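You operate a simulated robot arm through the tools that you are given. There is no shell and no other tool.

The job below is to be done with a simulated two-armed robot. You get a single attempt, and the scene is never put back.

Task
Tidy the desk: mug on the orange coaster, blue pack filed, coffee wiped.
Fine: damp the purple pad at the sponge dish and lay it back in its spot. Set down upright: small yellow mug, purple pad. What is to be rubbed or washed off counts as gone when no trace of it is left.
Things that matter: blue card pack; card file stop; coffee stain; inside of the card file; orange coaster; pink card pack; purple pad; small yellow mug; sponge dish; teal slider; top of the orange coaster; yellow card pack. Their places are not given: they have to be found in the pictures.

The check looks at the end state, three seconds after you hand in, the way a careful person would. Anything else that was tipped, shoved, dropped, spilled or broken makes it a failure.

Robot
Two 7-joint arms with two-finger parallel grippers on one trunk that stands fixed in place. Base frame: the origin is at the foot of the trunk, x ahead of it, y to its left, z up. Readings come in m, degrees, newtons and seconds.
The left shoulder is at [0.07, 0.156, 1.005], the right one opposite. Each reaches about 1.231 m from its shoulder. Payload 3.91 kg a hand.
Tool frame (each hand has its own): the origin (TCP) lies between the finger pads and is the grasp point; the fingertips stand 0.03 m ahead of it; z points along the fingers, y is the line along which they close. The gripper opens to 0.11 m. The fingers are 0.02 m wide and 0.01 m thick; the gripper's body (0.048 by 0.112 m) begins 0.055 m behind the TCP.
Orientation is that of the tool frame in the base frame, as [roll, pitch, yaw] about the fixed x, y, z axes, in that order (R = Rz(yaw) Ry(pitch) Rx(roll)). With the fingers straight down and closing along the base's y, the tool's x points along the base's -x, its y along +y and its z along -z.

Tools
- The arms move only by the tool step_arm. It takes "left_moves", "right_moves" or both (then of equal length, played together; a hand with none holds still); each is a list of rows, each a list of 6 numbers: the shift along the tool's x, y, z in m, then the turn, a rotation vector about the tool's x, y, z in degrees. In form: [[x, y, z, wx, wy, wz], ...]. A call has 1 to 20 rows; each row is the pose to reach, as a shift and turn from the pose commanded when the call began, along the tool's axes at that moment. "left_claw" and "right_claw" are, for a hand that has rows, the finger opening in m, from 0 to 0.11, set as the call begins (left out, the last holds). A row lasts 0.2 s, in which the tool goes at most 0.05 m and 8.6 degrees; a call with a longer step from one row to the next is refused whole, and so is a gripper value outside its range. A pose out of reach is approached as far as the arm can. The call stops where the force on the tool passes 40 N (or 10 N more than at its start, if that is more) or the arm is blocked; 0.2 s more then pass. The fingers move at their own pace (about 0.108 m/s each) and stop on an object; they squeeze with about 33 N. The grip force told is the motor's: it shows also when the fingers shut on nothing. Time passes only in rows, and 0.2 s behind the last, so rows that repeat a pose let the fingers close. The reply holds the time, the measured pose of the TCP, the force on the tool along the base axes, the opening and the grip force, in the units named above and with some noise, with the torque about the TCP (base axes, N m) and any sound that the robot's microphone picked up, and new pictures: "pictures" is both (left out), scene, wrist or none (wrist: the cameras of the hands that moved).
- Cameras (640 x 400 px; columns grow to the right, rows downward): "scene" is now at [0.1259, -0.054, 1.2531]; the picture's right is [-0.57, -0.82, 0.00], its down [-0.30, 0.21, -0.93] and it looks along [0.77, -0.53, -0.36] (base axes); focal length 344 px, centre (320, 200). "left" rides on the left gripper at [0.072, -0.017, -0.103] in its tool frame; the picture's right is [0.23, 0.97, 0.00], its down [-0.76, 0.18, -0.62] and it looks along [-0.61, 0.14, 0.78] (tool axes); focal length 222 px, centre (320, 200). "right" rides on the right gripper at [0.072, 0.017, -0.103] in its tool frame; the picture's right is [-0.23, 0.97, 0.00], its down [-0.76, -0.18, -0.62] and it looks along [-0.61, -0.14, 0.78] (tool axes); focal length 222 px, centre (320, 200).
- raise_lower(by): slides the trunk up (or, below 0, down) by that many m; the arms and the scene camera ride with it, the base frame stays. It gives what a move gives, with no picture.
- aim_head(pan, tilt): turns the head with the scene camera to pan (to the left, within 86 degrees either way) and tilt (down, from -29 to 69), counted from straight ahead of the robot. It gives what a move gives, and a new picture of the scene camera.
- locate(camera, pixels): for up to 12 pixels [column, row] of the newest picture of that camera ("zoom" is the newest enlarged one), the place [x, y, z] in the base frame of the surface seen there, good to about 0.003 m. It takes no simulated time.
- inspect(camera, box): a new picture of the part [left, top, right, bottom] of that camera's present view, enlarged. It takes no simulated time.
- finish_job(): hands the job in; it is judged then, once.

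Unless the task says otherwise, let go and move clear before handing in.

The tools are called after "Emit:" as a command line: name --argument value ..., lists and objects as JSON in quotes. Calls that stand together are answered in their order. step_arm: Moves the arms, as the interface text tells. Its arguments: {"type":"object","properties":{"left_moves":{"type":"array","items":{"type":"array","items":{"type":"number"}}},"left_claw":{"type":"number"},"right_moves":{"type":"array","items":{"type":"array","items":{"type":"number"}}},"right_claw":{"type":"number"},"pictures":{"type":"string","enum":["both","scene","wrist","none"]}},"required":[]} The other tools are called the same way: raise_lower (by) moves the trunk up or down; aim_head (pan, tilt) turns the head that bears the scene camera; locate (camera, pixels) gives the place of the surface under pixels of a picture; inspect (camera, box) takes an enlarged picture of a part of a camera's view; finish_job () hands the job in.

At the start:

```text
clock: 0.0
left_eef_pos: [0.7389, -0.021, 1.054]
left_tool_rot: [180.0, 0.0, -179.9]
left_force: [0.4, -1.4, 0.5]
left_ft_torque: [-0.03, -0.02, -0.07]
left_opening: 0.1101
left_gripper_force: 0.0
right_eef_pos: [0.4725, -0.5681, 1.0325]
right_tool_rot: [179.9, 0.0, 180.0]
right_force: [0.4, 0.4, -0.1]
right_ft_torque: [0.04, -0.02, 0.05]
right_opening: 0.1098
right_gripper_force: 0.0
trunk travel left (down, up): [-0.45, 0.49]
head pan, tilt (commanded): [-34.6, 21.2]
```

scene: 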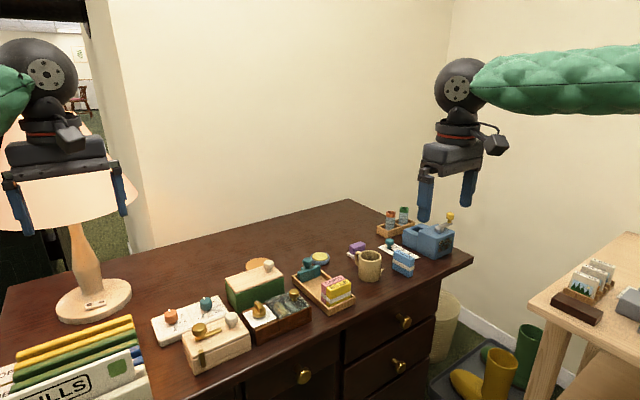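
right: 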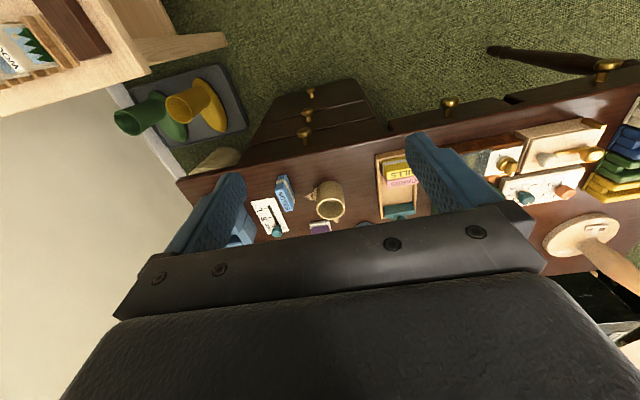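
left: 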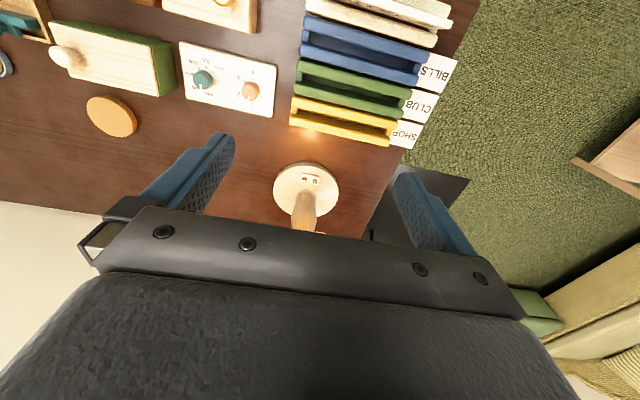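

The scene shows a desk with the mug near (370,265), the blue pack near (403,262), a card tray with yellow/pink packs near (330,290), and an orange coaster near (257,264). I'll enlarge these areas to look at them closely.

Emit:
inspect --camera "scene" --box '[280, 190, 480, 315]'

Emit:
inspect --camera "scene" --box '[140, 240, 360, 378]'

Emit:
inspect --camera "right" --box '[220, 120, 460, 270]'

```text
3.20 times, centred on (380, 252) of scene
```

zoom: 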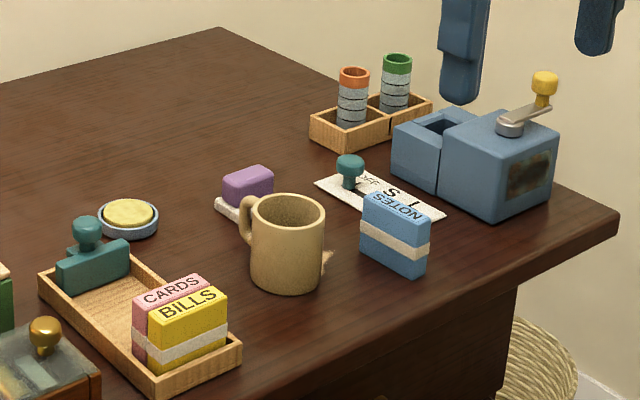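

```text
2.90 times, centred on (250, 309) of scene
```

zoom: 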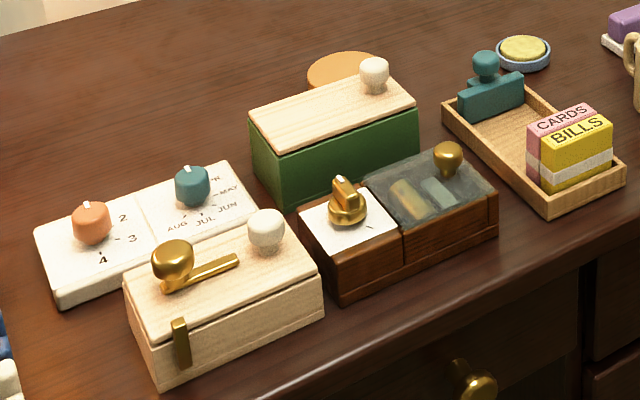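

```text
2.67 times, centred on (340, 195) of right
```

zoom: 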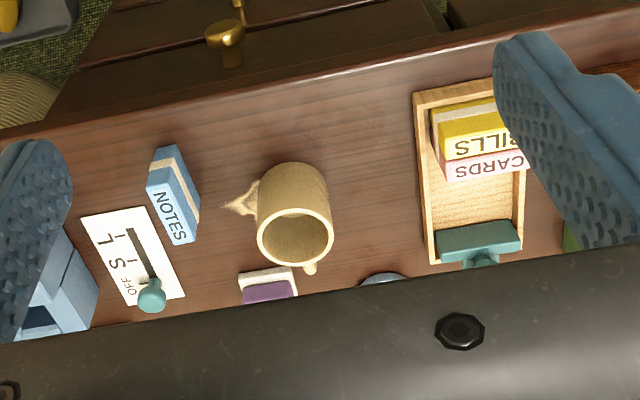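

The zoom shows the coffee stain under/behind the mug, a purple pad on a white tray, a sponge dish, a file tray with a teal follower block, and a slide panel (OFF/S/L) with a teal knob. I'll aim the head at that area and get positions.

Emit:
aim_head --pan -38 --tilt 34

```text
clock: 0.8
left_eef_pos: [0.7386, -0.0203, 1.0546]
left_tool_rot: [-179.9, 0.0, -180.0]
left_force: [-0.2, 0.6, -0.2]
left_ft_torque: [0.0, -0.02, 0.01]
left_opening: 0.1099
left_gripper_force: 0.1
right_eef_pos: [0.4726, -0.5681, 1.0322]
right_tool_rot: [-180.0, 0.0, 180.0]
right_force: [-0.5, 0.2, 0.4]
right_ft_torque: [0.01, -0.01, -0.01]
right_opening: 0.1102
right_gripper_force: 0.0
trunk travel left (down, up): [-0.45, 0.49]
head pan, tilt (commanded): [-38.0, 34.0]
```

scene: 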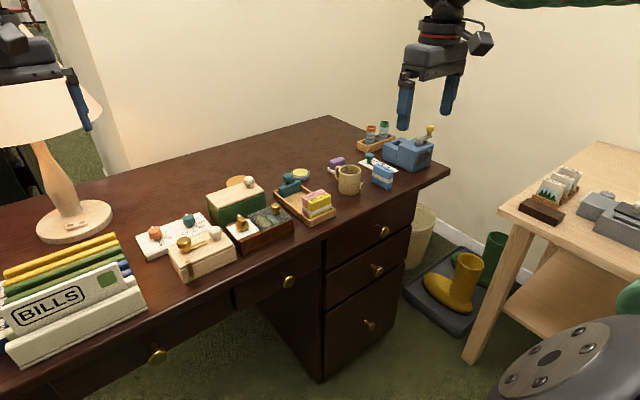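

Emit:
inspect --camera "scene" --box '[260, 130, 420, 230]'

```text
4.00 times, centred on (340, 180) of scene
```

zoom: 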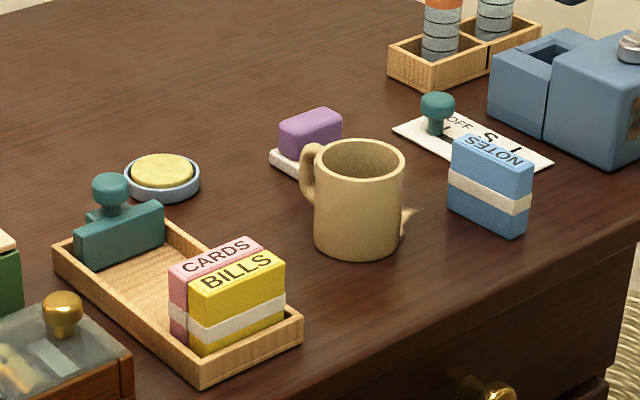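

Now I'll get coordinates of key pixels in this enlarged picture (mug rim, pads, file, packs, panel).

Emit:
locate --camera "zoom" --pixels '[[360, 150], [330, 150], [402, 158], [360, 245], [308, 165], [490, 150], [455, 145], [530, 165], [490, 190], [310, 118], [282, 160], [408, 225]]'

Emit:
locate --camera "zoom" --pixels '[[160, 170], [130, 170], [196, 175], [108, 180], [120, 240], [160, 205], [215, 255], [240, 270], [285, 265], [60, 248], [200, 378], [300, 320]]'

Emit:
locate --camera "zoom" --pixels '[[437, 98], [435, 132], [400, 132], [545, 160], [455, 120], [490, 137], [160, 295], [130, 280], [230, 300], [560, 180], [510, 60], [300, 140]]'

```text
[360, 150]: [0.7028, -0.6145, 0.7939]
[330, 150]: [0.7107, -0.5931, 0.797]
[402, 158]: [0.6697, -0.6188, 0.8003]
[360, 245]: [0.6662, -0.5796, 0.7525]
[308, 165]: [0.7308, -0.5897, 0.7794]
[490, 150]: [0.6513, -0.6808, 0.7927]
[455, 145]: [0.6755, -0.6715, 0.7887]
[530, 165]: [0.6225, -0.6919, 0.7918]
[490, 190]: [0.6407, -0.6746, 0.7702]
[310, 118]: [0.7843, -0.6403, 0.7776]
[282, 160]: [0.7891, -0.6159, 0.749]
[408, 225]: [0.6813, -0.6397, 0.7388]
```

```text
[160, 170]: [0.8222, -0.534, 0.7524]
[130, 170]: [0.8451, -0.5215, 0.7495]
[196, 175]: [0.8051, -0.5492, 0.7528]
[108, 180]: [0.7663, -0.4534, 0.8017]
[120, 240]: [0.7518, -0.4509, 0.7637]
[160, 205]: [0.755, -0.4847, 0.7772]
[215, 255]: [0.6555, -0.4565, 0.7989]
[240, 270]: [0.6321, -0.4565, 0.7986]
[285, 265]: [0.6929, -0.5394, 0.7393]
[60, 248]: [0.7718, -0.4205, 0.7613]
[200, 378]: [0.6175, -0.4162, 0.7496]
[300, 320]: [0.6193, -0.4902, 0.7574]
```

```text
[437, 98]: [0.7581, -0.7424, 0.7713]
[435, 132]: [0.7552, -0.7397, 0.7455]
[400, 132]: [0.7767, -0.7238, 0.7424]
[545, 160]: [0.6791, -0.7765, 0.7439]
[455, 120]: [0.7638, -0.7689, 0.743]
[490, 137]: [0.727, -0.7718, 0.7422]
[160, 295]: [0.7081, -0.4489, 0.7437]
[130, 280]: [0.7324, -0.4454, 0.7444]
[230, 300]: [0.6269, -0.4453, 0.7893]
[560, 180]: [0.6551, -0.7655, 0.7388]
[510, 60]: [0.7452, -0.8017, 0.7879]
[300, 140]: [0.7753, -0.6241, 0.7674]
```

Desk top is z≈0.739 and the file runs along x from ≈0.617 to 0.775 at y≈-0.42…-0.49. Next I locate the coaster (left picture near (111,116)) and look closer at the slider panel and file.

Emit:
locate --camera "left" --pixels '[[111, 116], [88, 108], [136, 122], [118, 97], [104, 136], [65, 57], [110, 60], [170, 90], [150, 50]]'

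Emit:
inspect --camera "right" --box '[230, 160, 310, 250]'

Emit:
inspect --camera "scene" --box '[265, 165, 340, 230]'

```text
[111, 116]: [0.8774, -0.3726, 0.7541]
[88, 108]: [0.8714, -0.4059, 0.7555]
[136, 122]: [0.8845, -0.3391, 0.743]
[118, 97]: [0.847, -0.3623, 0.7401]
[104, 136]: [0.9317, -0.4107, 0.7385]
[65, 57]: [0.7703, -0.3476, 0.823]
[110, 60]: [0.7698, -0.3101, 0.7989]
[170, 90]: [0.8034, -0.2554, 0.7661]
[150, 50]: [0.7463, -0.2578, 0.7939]
```

```text
4.44 times, centred on (270, 205) of right
```

zoom: 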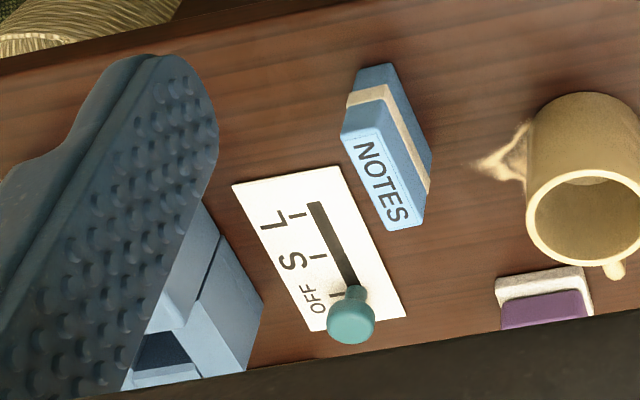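

```text
6.15 times, centred on (302, 198) of scene
```

zoom: 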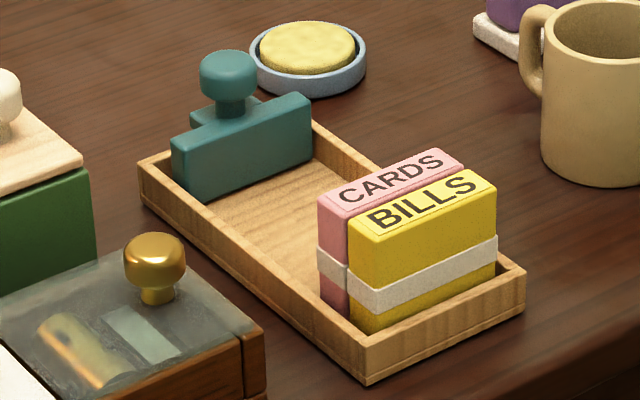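

The teal block with a knob in the file is the stop at the far end; the coaster is a disk near (0.877,-0.37). I'll bring the right wrist camera over the file and mug for a closer top view.

Emit:
step_arm --right_moves '[[-0.03, 0.015, 0.015, 0, 0, 0], [-0.06, 0.03, 0.03, 0, 0, 0], [-0.09, 0.045, 0.045, 0, 0, 0], [-0.12, 0.06, 0.06, 0, 0, 0], [-0.15, 0.075, 0.075, 0, 0, 0], [-0.17, 0.09, 0.09, 0, 0, 0]]' --pictures "wrist"

```text
clock: 2.1
left_eef_pos: [0.7388, -0.0215, 1.0534]
left_tool_rot: [-180.0, -0.1, 179.9]
left_force: [0.1, 0.1, -0.3]
left_ft_torque: [0.01, 0.02, -0.04]
left_opening: 0.1099
left_gripper_force: 0.1
right_eef_pos: [0.6435, -0.4797, 0.94]
right_tool_rot: [179.9, 0.0, 179.9]
right_force: [0.4, -0.2, -0.4]
right_ft_torque: [0.03, 0.0, 0.04]
right_opening: 0.1097
right_gripper_force: 0.0
trunk travel left (down, up): [-0.45, 0.49]
head pan, tilt (commanded): [-38.0, 34.0]
```

right: 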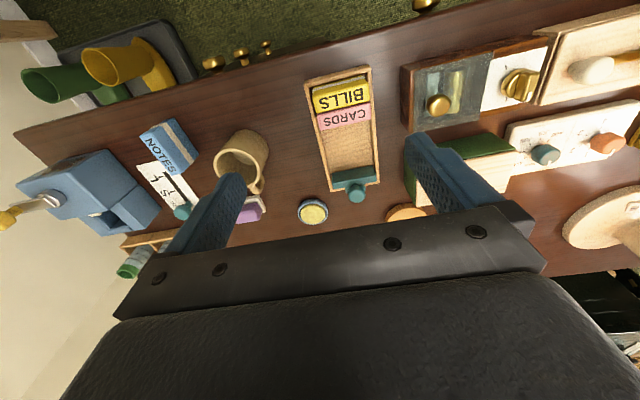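

Emit:
inspect --camera "right" --box '[210, 55, 410, 235]'

Emit:
locate --camera "zoom" --pixels '[[310, 40], [520, 30], [545, 410], [385, 435], [350, 135], [500, 115], [365, 235], [515, 205], [420, 400], [530, 385], [420, 340], [440, 300]]'

```text
2.22 times, centred on (310, 145) of right
```

zoom: 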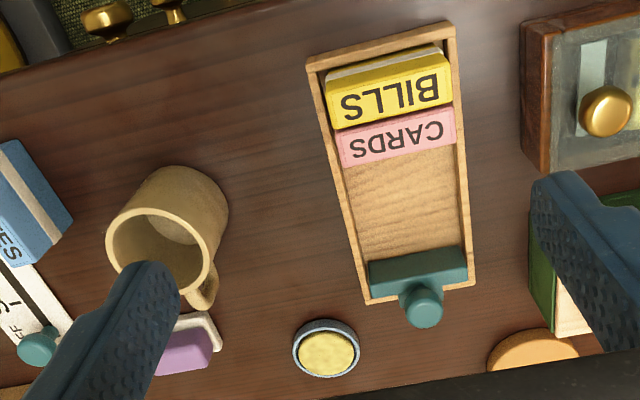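

```text
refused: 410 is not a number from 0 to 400
```

The zoom shows the file tray clearly. I'll locate tray corners, pack faces and the stop faces.

Emit:
locate --camera "zoom" --pixels '[[309, 63], [452, 27], [472, 282], [370, 300], [335, 120], [450, 95], [342, 160], [455, 140], [375, 268], [465, 252], [423, 300], [400, 210]]'

Emit:
locate --camera "zoom" --pixels '[[400, 80], [400, 132], [400, 150], [400, 162], [415, 250], [415, 262], [415, 275], [325, 355], [298, 350], [358, 345], [327, 322], [520, 350]]'

Emit:
locate --camera "zoom" --pixels '[[110, 240], [215, 240], [160, 212], [205, 300], [185, 235], [195, 352], [215, 330], [160, 365], [210, 360], [40, 345], [45, 200], [20, 235]]'

```text
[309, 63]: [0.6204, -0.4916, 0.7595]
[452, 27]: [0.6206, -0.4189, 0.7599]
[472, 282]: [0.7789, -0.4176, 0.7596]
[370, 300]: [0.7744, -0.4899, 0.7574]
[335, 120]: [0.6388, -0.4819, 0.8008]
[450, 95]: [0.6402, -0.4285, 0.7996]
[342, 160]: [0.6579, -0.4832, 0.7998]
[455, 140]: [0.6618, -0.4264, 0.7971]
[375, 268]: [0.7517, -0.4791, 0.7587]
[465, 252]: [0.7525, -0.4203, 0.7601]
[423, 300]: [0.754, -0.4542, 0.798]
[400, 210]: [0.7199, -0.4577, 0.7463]
```

```text
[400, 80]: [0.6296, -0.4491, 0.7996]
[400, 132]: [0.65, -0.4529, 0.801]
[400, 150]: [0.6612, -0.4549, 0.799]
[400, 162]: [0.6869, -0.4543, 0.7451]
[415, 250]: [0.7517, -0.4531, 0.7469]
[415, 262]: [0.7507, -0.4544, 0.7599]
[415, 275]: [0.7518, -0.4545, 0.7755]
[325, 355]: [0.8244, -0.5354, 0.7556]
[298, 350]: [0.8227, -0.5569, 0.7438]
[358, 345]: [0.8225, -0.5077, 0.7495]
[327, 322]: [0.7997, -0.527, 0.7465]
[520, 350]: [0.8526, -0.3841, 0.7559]
```

```text
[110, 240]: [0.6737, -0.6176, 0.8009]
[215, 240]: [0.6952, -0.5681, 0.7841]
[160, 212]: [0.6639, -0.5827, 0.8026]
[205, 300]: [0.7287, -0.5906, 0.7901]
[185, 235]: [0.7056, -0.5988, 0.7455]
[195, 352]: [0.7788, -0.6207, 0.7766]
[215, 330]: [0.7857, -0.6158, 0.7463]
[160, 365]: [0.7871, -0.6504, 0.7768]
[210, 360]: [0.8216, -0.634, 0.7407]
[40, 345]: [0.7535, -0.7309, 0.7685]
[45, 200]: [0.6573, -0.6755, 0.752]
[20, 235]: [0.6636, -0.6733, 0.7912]
```

The tray is axis-aligned (x 0.62–0.779, y −0.492…−0.418), with a free gap from x 0.662 to the stop face at 0.751. Next I shift the right hand toward −y to see the mug, stain, pad and blue pack from above.

Emit:
step_arm --right_moves '[[0.01, -0.04, 0.0, 0, 0, 0], [0.02, -0.08, 0.0, 0, 0, 0], [0.03, -0.12, 0.0, 0, 0, 0], [0.03, -0.16, 0.01, 0, 0, 0]]' --pictures "wrist"

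Emit:
inspect --camera "right" --box '[220, 60, 440, 200]'

```text
clock: 3.1
left_eef_pos: [0.739, -0.0214, 1.0537]
left_tool_rot: [179.9, -0.1, -180.0]
left_force: [-0.6, 0.5, 0.4]
left_ft_torque: [0.01, 0.03, 0.0]
left_opening: 0.1098
left_gripper_force: 0.1
right_eef_pos: [0.6141, -0.6391, 0.9335]
right_tool_rot: [179.8, 0.0, -179.9]
right_force: [0.3, 0.3, -0.2]
right_ft_torque: [0.01, 0.01, -0.03]
right_opening: 0.11
right_gripper_force: 0.0
trunk travel left (down, up): [-0.45, 0.49]
head pan, tilt (commanded): [-38.0, 34.0]
```

right: 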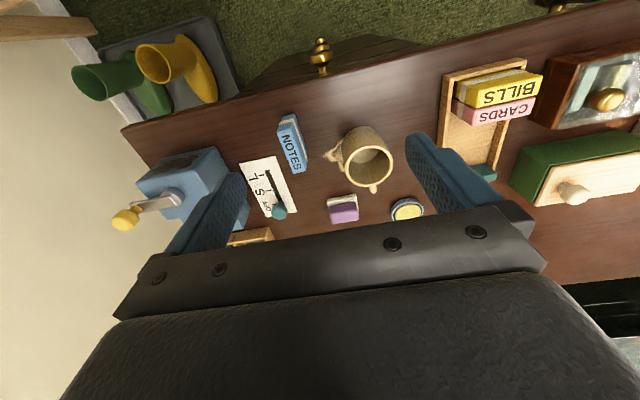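

```text
2.86 times, centred on (330, 130) of right
```

zoom: 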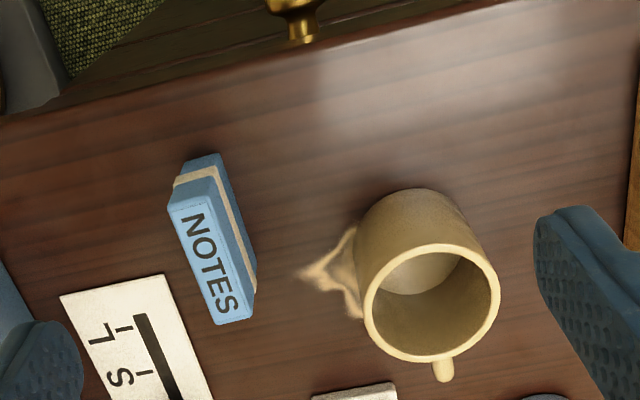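

Emit:
locate --camera "zoom" --pixels '[[366, 305], [497, 285], [420, 245], [445, 246], [430, 357], [400, 250], [443, 375], [490, 318], [300, 272], [350, 300], [340, 232], [430, 290]]'

Emit:
locate --camera "zoom" --pixels '[[170, 205], [208, 192], [218, 323], [252, 315], [210, 260], [178, 180], [215, 155], [253, 280], [62, 297], [163, 275], [318, 397], [390, 388]]'

```text
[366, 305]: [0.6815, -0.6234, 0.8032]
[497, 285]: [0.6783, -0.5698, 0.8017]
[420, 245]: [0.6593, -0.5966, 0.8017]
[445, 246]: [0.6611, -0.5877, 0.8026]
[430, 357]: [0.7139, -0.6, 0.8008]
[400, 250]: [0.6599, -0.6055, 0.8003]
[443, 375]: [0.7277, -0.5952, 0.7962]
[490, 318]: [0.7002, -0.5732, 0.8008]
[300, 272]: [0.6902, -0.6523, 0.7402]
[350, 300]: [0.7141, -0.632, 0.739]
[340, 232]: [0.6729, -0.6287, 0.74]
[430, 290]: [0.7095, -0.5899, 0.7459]
```

```text
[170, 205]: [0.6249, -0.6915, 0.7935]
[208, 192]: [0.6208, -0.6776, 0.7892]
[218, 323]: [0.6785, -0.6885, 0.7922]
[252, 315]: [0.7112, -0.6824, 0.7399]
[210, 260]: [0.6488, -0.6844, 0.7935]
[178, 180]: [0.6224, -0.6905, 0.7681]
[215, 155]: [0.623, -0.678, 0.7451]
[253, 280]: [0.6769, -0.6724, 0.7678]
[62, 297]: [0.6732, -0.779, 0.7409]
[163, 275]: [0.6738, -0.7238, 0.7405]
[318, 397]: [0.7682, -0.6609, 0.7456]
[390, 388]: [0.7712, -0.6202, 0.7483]
```

The mug is about 0.055 m across, centred near (0.6865,−0.5965), handle toward +x; the blue pack is aligned with x centred near (0.65,−0.683). Now I check the coaster and its neighbours in the left camera view.

Emit:
inspect --camera "left" --box '[0, 0, 240, 150]'

Emit:
locate --camera "zoom" --pixels '[[297, 312], [232, 290], [363, 325], [270, 262], [320, 358], [130, 170], [415, 250], [470, 230], [440, 130], [175, 155], [285, 270], [310, 350]]'

```text
2.67 times, centred on (120, 75) of left
```

zoom: 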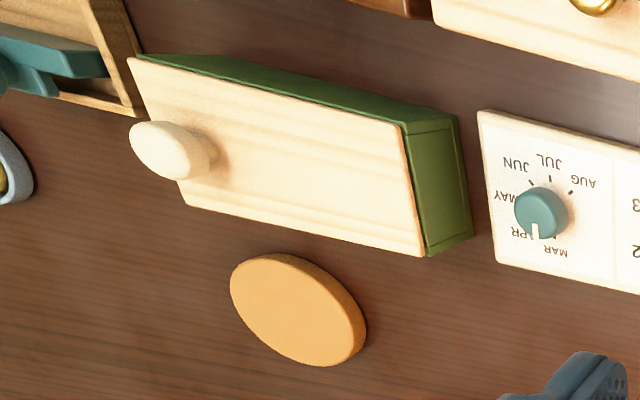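

```text
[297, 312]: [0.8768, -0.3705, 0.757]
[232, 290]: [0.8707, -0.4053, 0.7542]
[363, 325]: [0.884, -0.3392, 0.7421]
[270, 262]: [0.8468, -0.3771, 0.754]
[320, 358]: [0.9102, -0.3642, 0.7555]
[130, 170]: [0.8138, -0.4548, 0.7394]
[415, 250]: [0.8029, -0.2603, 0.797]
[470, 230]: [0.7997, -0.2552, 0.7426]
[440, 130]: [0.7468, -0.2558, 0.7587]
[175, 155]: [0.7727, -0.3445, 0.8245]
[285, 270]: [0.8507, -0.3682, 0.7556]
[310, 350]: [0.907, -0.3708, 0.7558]
```

The coaster is centred at about (0.878,−0.371), top z≈0.756, clear of the green box (x≤0.805). Let me check where the lamp is so the arms steer clear of it.

Emit:
locate --camera "left" --pixels '[[306, 190], [304, 215], [275, 190], [338, 190], [308, 165], [320, 60], [400, 60]]'

Emit:
locate --camera "scene" --pixels '[[70, 220], [50, 150], [45, 110], [95, 120], [10, 120], [85, 100]]'

```text
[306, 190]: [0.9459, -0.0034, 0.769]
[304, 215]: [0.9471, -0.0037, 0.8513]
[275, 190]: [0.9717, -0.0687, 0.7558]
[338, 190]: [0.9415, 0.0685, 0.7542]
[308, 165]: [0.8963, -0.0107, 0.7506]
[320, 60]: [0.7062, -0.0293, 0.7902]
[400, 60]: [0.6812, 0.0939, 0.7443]
```

```text
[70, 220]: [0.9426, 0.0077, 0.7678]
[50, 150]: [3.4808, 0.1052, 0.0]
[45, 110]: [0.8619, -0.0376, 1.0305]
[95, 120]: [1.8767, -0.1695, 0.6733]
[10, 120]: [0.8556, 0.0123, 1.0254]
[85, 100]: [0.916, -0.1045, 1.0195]
```

The lamp is at about (0.95,0), well away. I move the right hand above the mug with the fingers opened to 0.085 and check alignment before going down.

Emit:
step_arm --right_moves '[[-0.037, 0.021, 0.01, 0, 0, 0], [-0.0735, 0.042, 0.03, 0, 0, 0], [-0.0735, 0.042, 0.06, 0, 0, 0], [-0.0735, 0.042, 0.06, 0, 0, 0]]' --right_claw 0.085

Emit:
inspect --camera "scene" --box '[280, 100, 440, 200]'

```text
clock: 4.2
left_eef_pos: [0.7396, -0.0183, 1.0536]
left_tool_rot: [-180.0, 0.0, -179.9]
left_force: [-1.0, 0.6, -0.1]
left_ft_torque: [0.0, -0.01, -0.02]
left_opening: 0.1098
left_gripper_force: 0.1
right_eef_pos: [0.6855, -0.5959, 0.8734]
right_tool_rot: [-180.0, 0.0, -179.9]
right_force: [-0.4, 0.4, 0.4]
right_ft_torque: [0.0, -0.05, -0.01]
right_opening: 0.0846
right_gripper_force: 0.1
trunk travel left (down, up): [-0.45, 0.49]
head pan, tilt (commanded): [-38.0, 34.0]
```

scene: 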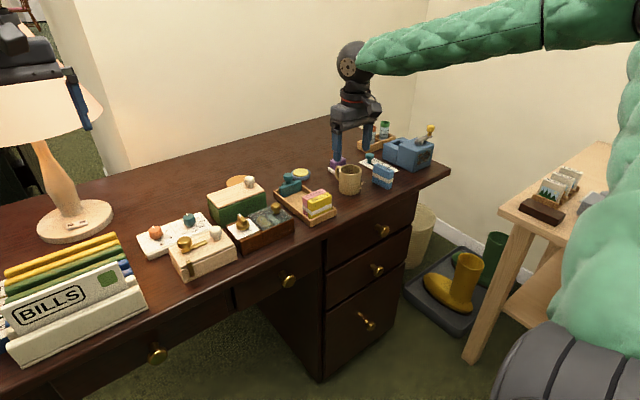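
right: 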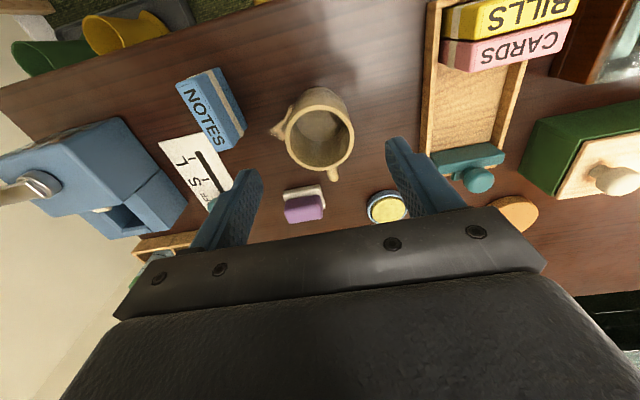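

```text
4.00 times, centred on (360, 150) of scene
```

zoom: 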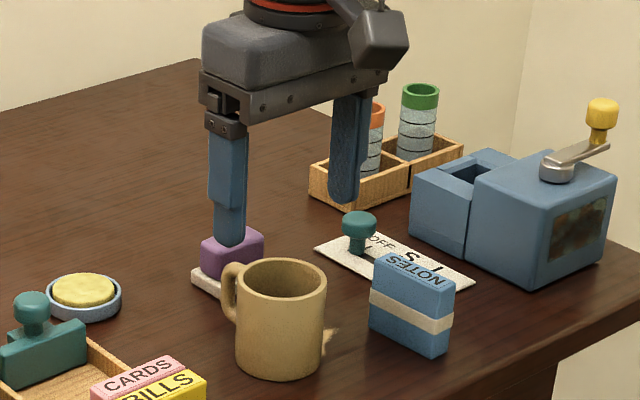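

The gripper hovers above the mug (right picture, rim centred near (320,140)). I'll re-measure the rim from this closer picture before descending.

Emit:
locate --camera "right" --pixels '[[287, 138], [353, 135], [318, 107], [322, 169], [333, 177], [300, 115], [345, 112], [293, 157], [349, 150]]'

```text
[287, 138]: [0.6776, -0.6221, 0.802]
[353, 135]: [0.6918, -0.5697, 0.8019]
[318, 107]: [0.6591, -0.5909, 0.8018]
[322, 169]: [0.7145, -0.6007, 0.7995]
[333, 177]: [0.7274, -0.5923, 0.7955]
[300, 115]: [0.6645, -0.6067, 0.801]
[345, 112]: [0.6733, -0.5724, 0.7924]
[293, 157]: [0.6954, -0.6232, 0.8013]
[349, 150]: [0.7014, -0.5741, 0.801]
```

Rim centre confirmed at (0.6865,−0.597). I descend 0.09 m, straddling the mug along y, then close.

Emit:
step_arm --right_moves '[[0, 0, 0.035, 0, 0, 0], [0, 0, 0.07, 0, 0, 0], [0, 0, 0.09, 0, 0, 0], [0, 0, 0.09, 0, 0, 0]]' --right_claw 0.085 --pictures "scene"

Emit:
inspect --camera "scene" --box '[280, 110, 440, 210]'

```text
clock: 5.2
left_eef_pos: [0.7383, -0.0212, 1.0543]
left_tool_rot: [-180.0, 0.1, -180.0]
left_force: [-0.5, 0.9, -0.3]
left_ft_torque: [0.0, 0.03, 0.02]
left_opening: 0.1099
left_gripper_force: 0.1
right_eef_pos: [0.6852, -0.5946, 0.7836]
right_tool_rot: [-180.0, 0.1, 180.0]
right_force: [1.0, -0.3, 0.8]
right_ft_torque: [0.0, 0.0, -0.02]
right_opening: 0.085
right_gripper_force: 0.0
trunk travel left (down, up): [-0.45, 0.49]
head pan, tilt (commanded): [-38.0, 34.0]
```

scene: 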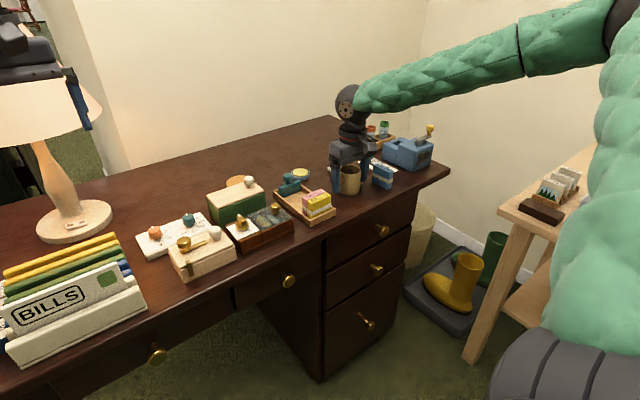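

```text
4.00 times, centred on (360, 160) of scene
```

zoom: 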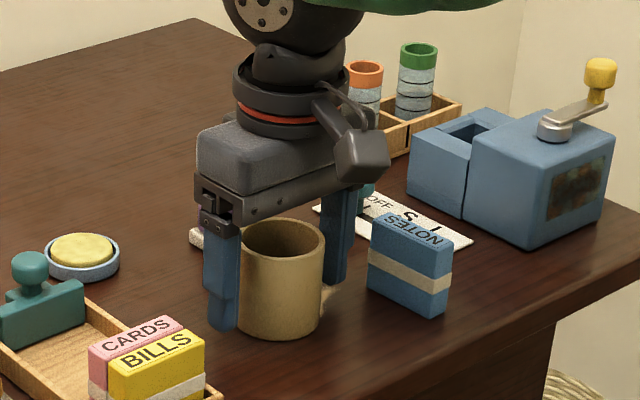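

The fingers straddle the mug cleanly with no contact force. I close now.

Emit:
step_arm --right_moves '[[0, 0, 0, 0, 0, 0], [0, 0, 0, 0, 0, 0], [0, 0, 0, 0, 0, 0], [0, 0, 0, 0, 0, 0]]' --right_claw 0.0 --pictures "wrist"

```text
clock: 6.2
left_eef_pos: [0.7388, -0.0211, 1.0539]
left_tool_rot: [180.0, 0.0, 180.0]
left_force: [-0.3, 1.3, 0.1]
left_ft_torque: [0.0, 0.04, 0.03]
left_opening: 0.1099
left_gripper_force: 0.0
right_eef_pos: [0.685, -0.5949, 0.7831]
right_tool_rot: [-180.0, 0.1, -180.0]
right_force: [-0.5, -0.9, 0.3]
right_ft_torque: [0.0, 0.01, -0.03]
right_opening: 0.0588
right_gripper_force: 33.0
trunk travel left (down, up): [-0.45, 0.49]
head pan, tilt (commanded): [-38.0, 34.0]
```

right: 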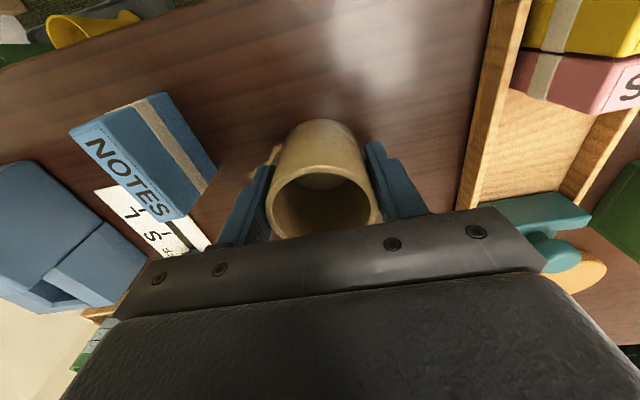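

The mug is held (opening 0.0588, 33 N). I lift it straight up 0.14 m.

Emit:
step_arm --right_moves '[[0, 0, -0.02, 0, 0, 0], [0, 0, -0.05, 0, 0, 0], [0, 0, -0.09, 0, 0, 0], [0, 0, -0.13, 0, 0, 0], [0, 0, -0.14, 0, 0, 0]]' --pictures "both"

Emit:
inspect --camera "scene" --box '[280, 110, 440, 210]'

```text
clock: 7.3
left_eef_pos: [0.7384, -0.0214, 1.0532]
left_tool_rot: [180.0, 0.0, 180.0]
left_force: [0.1, -1.0, 1.0]
left_ft_torque: [-0.03, -0.04, 0.01]
left_opening: 0.1103
left_gripper_force: 0.1
right_eef_pos: [0.688, -0.5964, 0.9228]
right_tool_rot: [179.9, -0.1, -180.0]
right_force: [0.8, -0.5, -0.3]
right_ft_torque: [0.01, 0.0, 0.0]
right_opening: 0.0002
right_gripper_force: 33.2
trunk travel left (down, up): [-0.45, 0.49]
head pan, tilt (commanded): [-38.0, 34.0]
```

scene: 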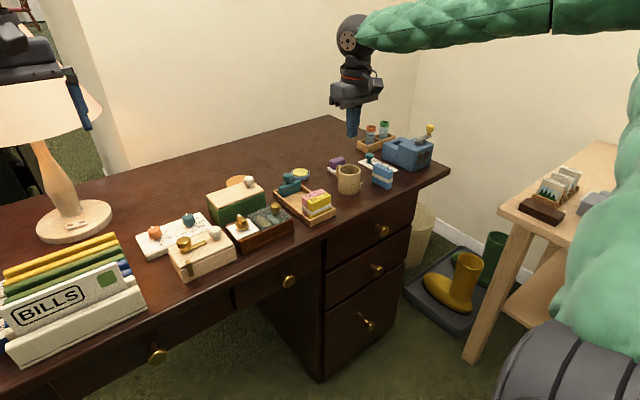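
right: 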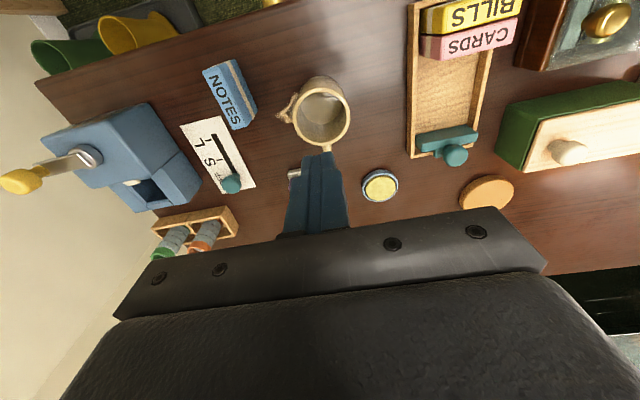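

```text
4.00 times, centred on (360, 160) of scene
```

zoom: 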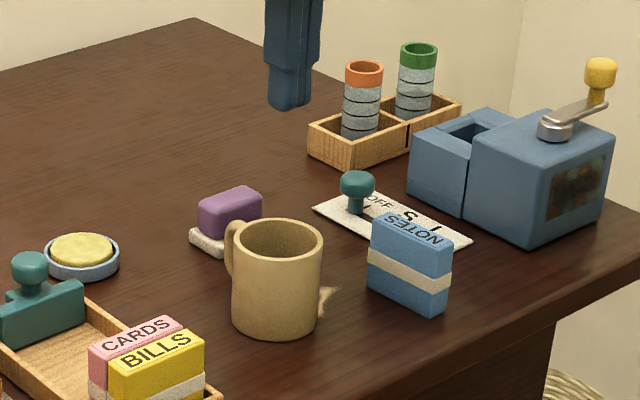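

The fingers closed to 0.0002 — the mug slipped out of the grip and still stands upright at its old place. I'll reopen, go back down, and retry with a slow, monitored lift; first I check the mug's position.

Emit:
locate --camera "right" --pixels '[[293, 115], [350, 112], [318, 90], [322, 142], [329, 150], [322, 115], [285, 112]]'

Emit:
inspect --camera "right" --box '[250, 60, 390, 160]'

```text
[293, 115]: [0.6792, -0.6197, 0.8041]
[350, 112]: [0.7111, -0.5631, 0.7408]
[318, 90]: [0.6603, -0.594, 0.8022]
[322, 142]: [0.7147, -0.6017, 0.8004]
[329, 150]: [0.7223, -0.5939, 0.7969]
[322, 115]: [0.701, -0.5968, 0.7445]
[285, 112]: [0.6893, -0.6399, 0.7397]
```

```text
4.00 times, centred on (320, 110) of right
```

zoom: 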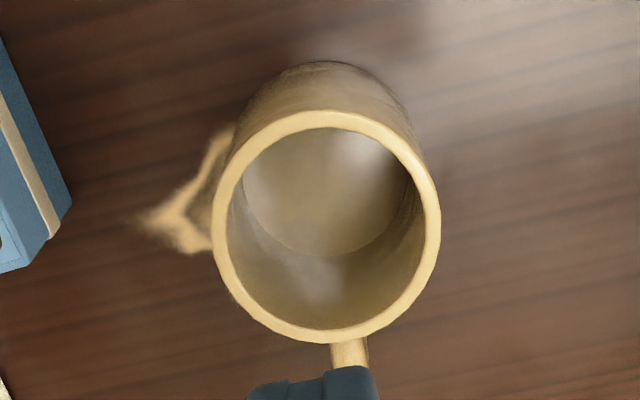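

The mug is untouched and upright. I open, lower the same 0.14 m again, and then close.

Emit:
step_arm --right_moves '[[0, 0, 0.0, 0, 0, 0], [0, 0, 0.0, 0, 0, 0], [0, 0, 0.04, 0, 0, 0], [0, 0, 0.08, 0, 0, 0], [0, 0, 0.12, 0, 0, 0], [0, 0, 0.142, 0, 0, 0], [0, 0, 0.142, 0, 0, 0]]' --right_claw 0.085 --pictures "none"

Emit:
step_arm --right_moves '[[0, 0, 0, 0, 0, 0], [0, 0, 0, 0, 0, 0], [0, 0, 0, 0, 0, 0], [0, 0, 0, 0, 0, 0], [0, 0, 0, 0, 0, 0]]' --right_claw 0.03 --pictures "none"

Emit:
step_arm --right_moves '[[0, 0, -0.001, 0, 0, 0], [0, 0, -0.002, 0, 0, 0], [0, 0, -0.003, 0, 0, 0], [0, 0, -0.004, 0, 0, 0]]' --pictures "none"

```text
clock: 8.9
left_eef_pos: [0.7393, -0.0221, 1.0538]
left_tool_rot: [-179.9, 0.0, 180.0]
left_force: [-0.4, 0.3, -0.6]
left_ft_torque: [0.03, 0.0, 0.04]
left_opening: 0.11
left_gripper_force: 0.0
right_eef_pos: [0.6886, -0.5939, 0.7833]
right_tool_rot: [180.0, 0.0, 179.9]
right_force: [-0.6, 0.5, 0.1]
right_ft_torque: [0.0, 0.01, 0.0]
right_opening: 0.0851
right_gripper_force: 0.1
trunk travel left (down, up): [-0.45, 0.49]
head pan, tilt (commanded): [-38.0, 34.0]
```

```text
clock: 10.2
left_eef_pos: [0.7387, -0.0212, 1.0555]
left_tool_rot: [180.0, 0.0, 179.9]
left_force: [0.2, 0.3, -0.4]
left_ft_torque: [-0.03, 0.0, 0.03]
left_opening: 0.1099
left_gripper_force: 0.1
right_eef_pos: [0.6884, -0.5948, 0.7826]
right_tool_rot: [179.9, -0.1, -180.0]
right_force: [0.3, 0.6, -0.8]
right_ft_torque: [0.01, 0.02, 0.0]
right_opening: 0.0576
right_gripper_force: 33.1
trunk travel left (down, up): [-0.45, 0.49]
head pan, tilt (commanded): [-38.0, 34.0]
```

```text
clock: 11.2
left_eef_pos: [0.7389, -0.0221, 1.0543]
left_tool_rot: [180.0, 0.0, -180.0]
left_force: [-0.4, -0.1, 0.0]
left_ft_torque: [0.0, 0.01, 0.02]
left_opening: 0.1097
left_gripper_force: 0.0
right_eef_pos: [0.686, -0.596, 0.786]
right_tool_rot: [179.9, 0.1, -180.0]
right_force: [-0.4, -0.9, -1.4]
right_ft_torque: [-0.01, 0.02, -0.03]
right_opening: 0.0578
right_gripper_force: 32.8
trunk travel left (down, up): [-0.45, 0.49]
head pan, tilt (commanded): [-38.0, 34.0]
```

After 4 mm of lift the grip still reads 0.0578 with a small downward load (−1.4 N). I continue a few more mm and look.

Emit:
step_arm --right_moves '[[0, 0, -0.002, 0, 0, 0], [0, 0, -0.004, 0, 0, 0], [0, 0, -0.006, 0, 0, 0], [0, 0, -0.008, 0, 0, 0], [0, 0, -0.01, 0, 0, 0]]' --pictures "both"

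Emit:
inspect --camera "scene" --box '[280, 110, 440, 210]'

```text
clock: 12.3
left_eef_pos: [0.7393, -0.021, 1.0549]
left_tool_rot: [180.0, 0.0, 180.0]
left_force: [-0.2, -0.4, -0.6]
left_ft_torque: [0.0, 0.0, -0.02]
left_opening: 0.1099
left_gripper_force: 0.0
right_eef_pos: [0.6863, -0.5955, 0.7952]
right_tool_rot: [-180.0, 0.0, -180.0]
right_force: [0.1, 0.1, -2.8]
right_ft_torque: [0.0, 0.01, 0.02]
right_opening: 0.0578
right_gripper_force: 33.0
trunk travel left (down, up): [-0.45, 0.49]
head pan, tilt (commanded): [-38.0, 34.0]
```

scene: 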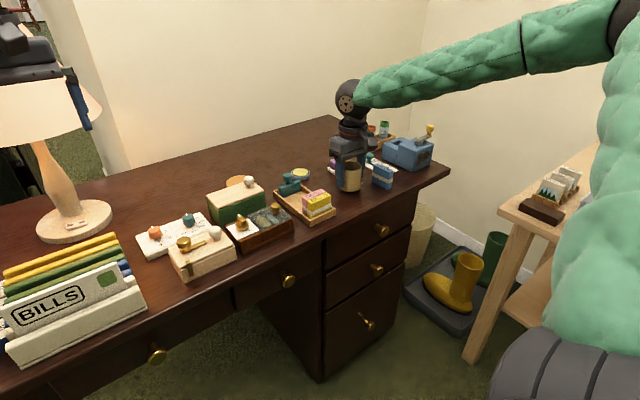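
right: 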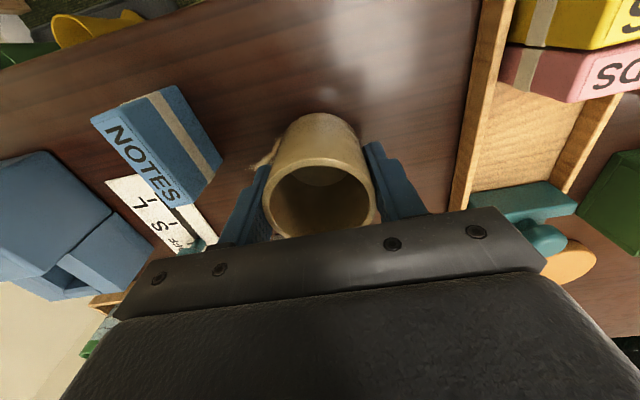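

```text
4.00 times, centred on (360, 160) of scene
```

zoom: 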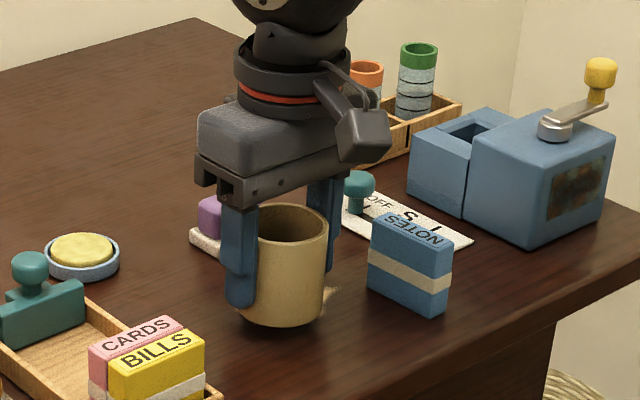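

The mug is now rising with the fingers (right picture: rim unchanged relative to the fingers; load −2.8 N). I continue the lift gently.

Emit:
step_arm --right_moves '[[0, 0, -0.004, 0, 0, 0], [0, 0, -0.01, 0, 0, 0], [0, 0, -0.018, 0, 0, 0], [0, 0, -0.028, 0, 0, 0], [0, 0, -0.038, 0, 0, 0], [0, 0, -0.048, 0, 0, 0], [0, 0, -0.058, 0, 0, 0], [0, 0, -0.068, 0, 0, 0], [0, 0, -0.078, 0, 0, 0], [0, 0, -0.088, 0, 0, 0], [0, 0, -0.098, 0, 0, 0], [0, 0, -0.108, 0, 0, 0], [0, 0, -0.115, 0, 0, 0], [0, 0, -0.12, 0, 0, 0]]' --pictures "both"

```text
clock: 15.3
left_eef_pos: [0.7391, -0.0209, 1.0549]
left_tool_rot: [180.0, 0.0, -179.9]
left_force: [-0.4, 0.1, -0.9]
left_ft_torque: [0.03, 0.0, -0.01]
left_opening: 0.11
left_gripper_force: 0.0
right_eef_pos: [0.6857, -0.5958, 0.9157]
right_tool_rot: [180.0, 0.0, -180.0]
right_force: [0.3, -0.6, -1.4]
right_ft_torque: [0.0, -0.01, 0.0]
right_opening: 0.0578
right_gripper_force: 33.6
trunk travel left (down, up): [-0.45, 0.49]
head pan, tilt (commanded): [-38.0, 34.0]
```

scene: 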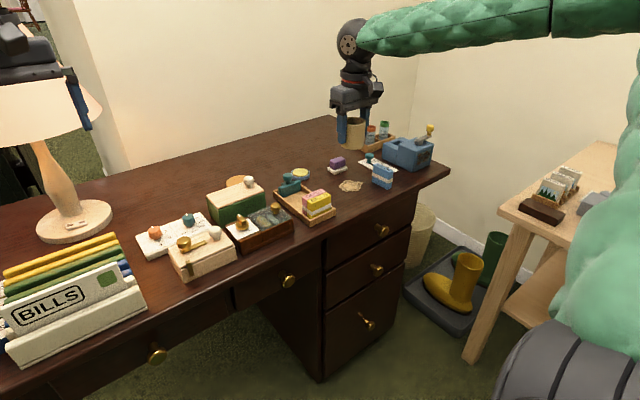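
right: 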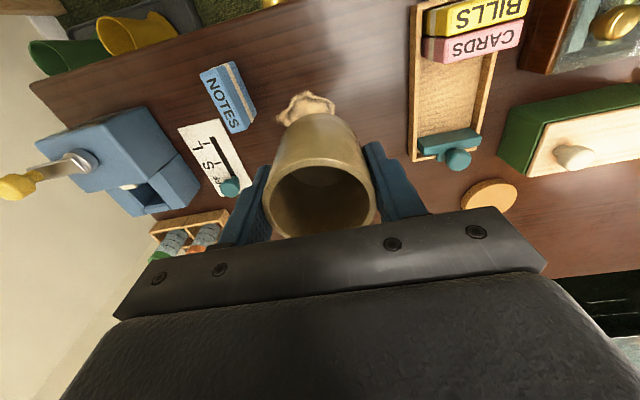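

The mug is lifted and the stain is now exposed at (350,185) in the scene. I carry the mug smoothly to above the coaster (+0.192 x, +0.2245 y).

Emit:
step_arm --right_moves '[[-0.006, 0.007, 0, 0, 0, 0], [-0.016, 0.0187, 0, 0, 0, 0], [-0.03, 0.0351, 0, 0, 0, 0], [-0.044, 0.0515, 0, 0, 0, 0], [-0.058, 0.0678, 0, 0, 0, 0], [-0.072, 0.0842, 0, 0, 0, 0], [-0.086, 0.1006, 0, 0, 0, 0], [-0.1, 0.1169, 0, 0, 0, 0], [-0.114, 0.1333, 0, 0, 0, 0], [-0.128, 0.1497, 0, 0, 0, 0], [-0.142, 0.166, 0, 0, 0, 0], [-0.156, 0.1824, 0, 0, 0, 0], [-0.17, 0.1988, 0, 0, 0, 0], [-0.181, 0.2116, 0, 0, 0, 0], [-0.189, 0.221, 0, 0, 0, 0], [-0.192, 0.2245, 0, 0, 0, 0]]' --pictures "both"

Emit:
inspect --camera "scene" --box '[180, 100, 320, 200]'

Emit:
inspect --camera "left" --box '[0, 0, 240, 150]'

```text
clock: 18.8
left_eef_pos: [0.739, -0.0217, 1.0544]
left_tool_rot: [-180.0, -0.1, 180.0]
left_force: [0.2, 0.1, 0.1]
left_ft_torque: [-0.01, -0.03, -0.05]
left_opening: 0.1099
left_gripper_force: 0.1
right_eef_pos: [0.8791, -0.3721, 0.9137]
right_tool_rot: [179.9, 0.1, -180.0]
right_force: [0.6, 0.6, -1.1]
right_ft_torque: [-0.03, 0.04, 0.01]
right_opening: 0.0577
right_gripper_force: 33.2
trunk travel left (down, up): [-0.45, 0.49]
head pan, tilt (commanded): [-38.0, 34.0]
```

scene: 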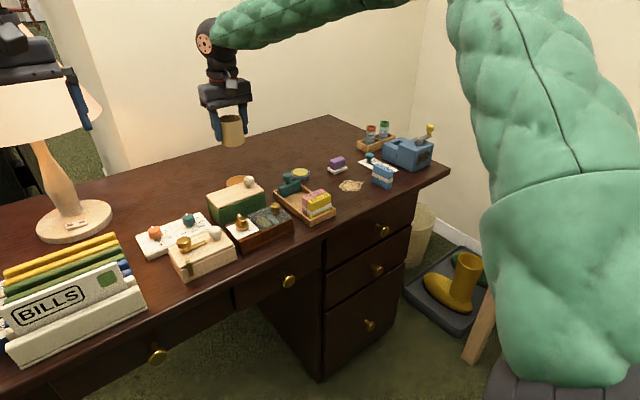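
right: 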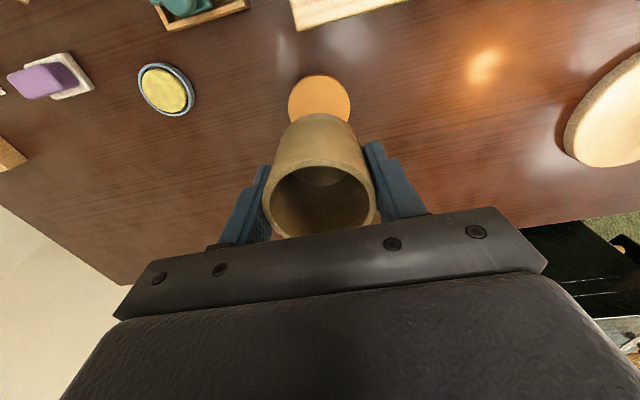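

```text
4.00 times, centred on (250, 150) of scene
```

zoom: 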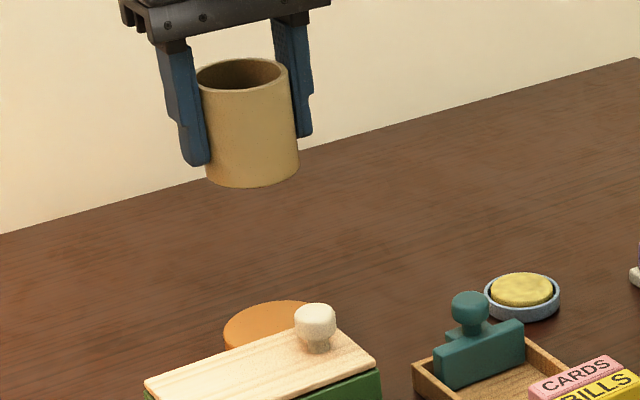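

```text
2.67 times, centred on (120, 75) of left
```

zoom: 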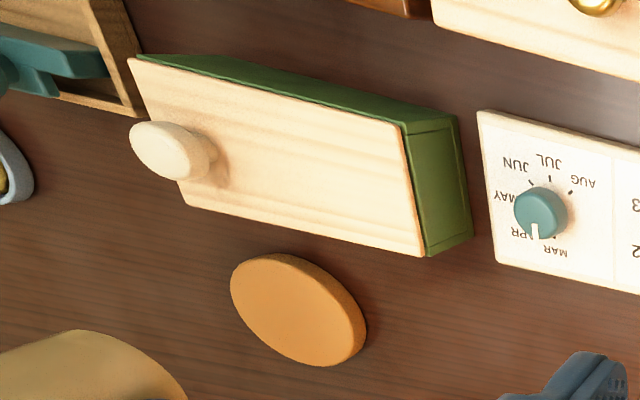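

The mug hangs above the coaster (right picture: coaster edge at (289–350, 75–115)). I double-check the coaster edges from this view.

Emit:
locate --camera "right" --pixels '[[292, 100], [347, 98], [320, 80], [320, 90], [305, 82], [336, 82]]'

```text
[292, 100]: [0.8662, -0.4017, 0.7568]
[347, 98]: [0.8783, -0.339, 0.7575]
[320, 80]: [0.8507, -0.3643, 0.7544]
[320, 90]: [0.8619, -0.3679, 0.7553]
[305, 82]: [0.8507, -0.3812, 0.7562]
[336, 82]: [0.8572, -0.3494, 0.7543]
```

Coaster centre confirmed at (0.879,−0.372). I lower gently; the mug bottom should touch at about 0.1145 m down.

Emit:
step_arm --right_moves '[[0, 0, 0.008, 0, 0, 0], [0, 0, 0.02, 0, 0, 0], [0, 0, 0.035, 0, 0, 0], [0, 0, 0.05, 0, 0, 0], [0, 0, 0.065, 0, 0, 0], [0, 0, 0.08, 0, 0, 0], [0, 0, 0.092, 0, 0, 0], [0, 0, 0.1, 0, 0, 0], [0, 0, 0.106, 0, 0, 0], [0, 0, 0.11, 0, 0, 0], [0, 0, 0.111, 0, 0, 0]]' --pictures "scene"

Emit:
inspect --camera "scene" --box '[180, 120, 320, 220]'

Emit:
inspect --camera "left" --box '[0, 0, 240, 150]'

```text
clock: 21.1
left_eef_pos: [0.7387, -0.0216, 1.0543]
left_tool_rot: [-180.0, 0.1, -180.0]
left_force: [-0.3, -0.7, 0.0]
left_ft_torque: [0.01, 0.01, 0.0]
left_opening: 0.1098
left_gripper_force: 0.0
right_eef_pos: [0.8768, -0.3703, 0.8034]
right_tool_rot: [-180.0, -0.1, 180.0]
right_force: [-0.1, -0.5, -1.6]
right_ft_torque: [-0.01, 0.01, -0.02]
right_opening: 0.0575
right_gripper_force: 33.0
trunk travel left (down, up): [-0.45, 0.49]
head pan, tilt (commanded): [-38.0, 34.0]
```

scene: 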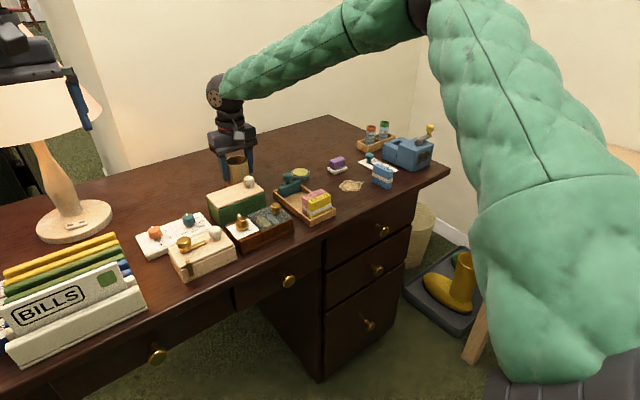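

```text
4.00 times, centred on (250, 170) of scene
```

zoom: 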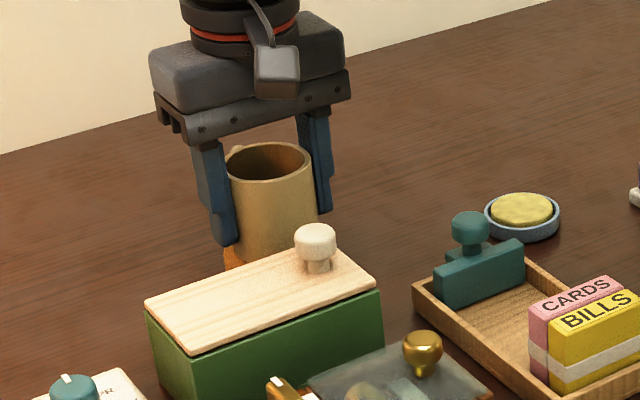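

```text
2.67 times, centred on (120, 75) of left
```

zoom: 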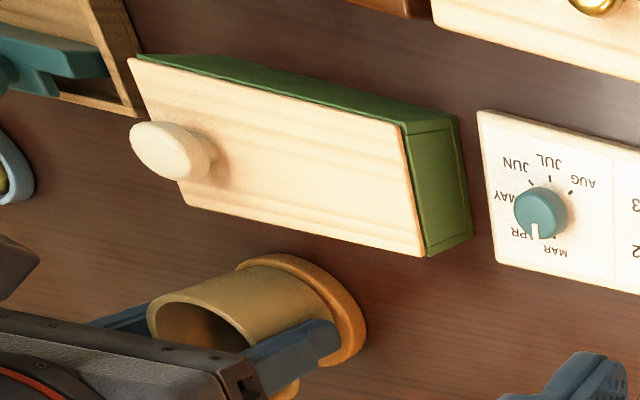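

The mug hangs a few mm over the coaster, centred. I lower in 1 mm steps until contact shows.

Emit:
step_arm --right_moves '[[0, 0, 0.001, 0, 0, 0], [0, 0, 0.002, 0, 0, 0], [0, 0, 0.003, 0, 0, 0]]' --pictures "none"

Emit:
step_arm --right_moves '[[0, 0, 0.001, 0, 0, 0], [0, 0, 0.001, 0, 0, 0]]' --pictures "none"

```text
clock: 21.9
left_eef_pos: [0.7391, -0.0202, 1.055]
left_tool_rot: [179.9, 0.0, 180.0]
left_force: [-0.5, -0.2, -0.6]
left_ft_torque: [-0.01, 0.01, 0.0]
left_opening: 0.11
left_gripper_force: 0.0
right_eef_pos: [0.8795, -0.372, 0.7999]
right_tool_rot: [180.0, -0.1, 180.0]
right_force: [0.2, -0.7, -0.5]
right_ft_torque: [-0.05, -0.01, 0.0]
right_opening: 0.0577
right_gripper_force: 32.9
trunk travel left (down, up): [-0.45, 0.49]
head pan, tilt (commanded): [-38.0, 34.0]
```

```text
clock: 22.6
left_eef_pos: [0.7382, -0.0207, 1.055]
left_tool_rot: [179.9, 0.0, 180.0]
left_force: [-0.5, 0.6, 0.1]
left_ft_torque: [0.02, 0.02, -0.02]
left_opening: 0.1098
left_gripper_force: 0.0
right_eef_pos: [0.879, -0.3715, 0.7992]
right_tool_rot: [-180.0, 0.1, 180.0]
right_force: [0.3, -0.6, -0.4]
right_ft_torque: [0.0, -0.01, -0.03]
right_opening: 0.0574
right_gripper_force: 32.9
trunk travel left (down, up): [-0.45, 0.49]
head pan, tilt (commanded): [-38.0, 34.0]
```

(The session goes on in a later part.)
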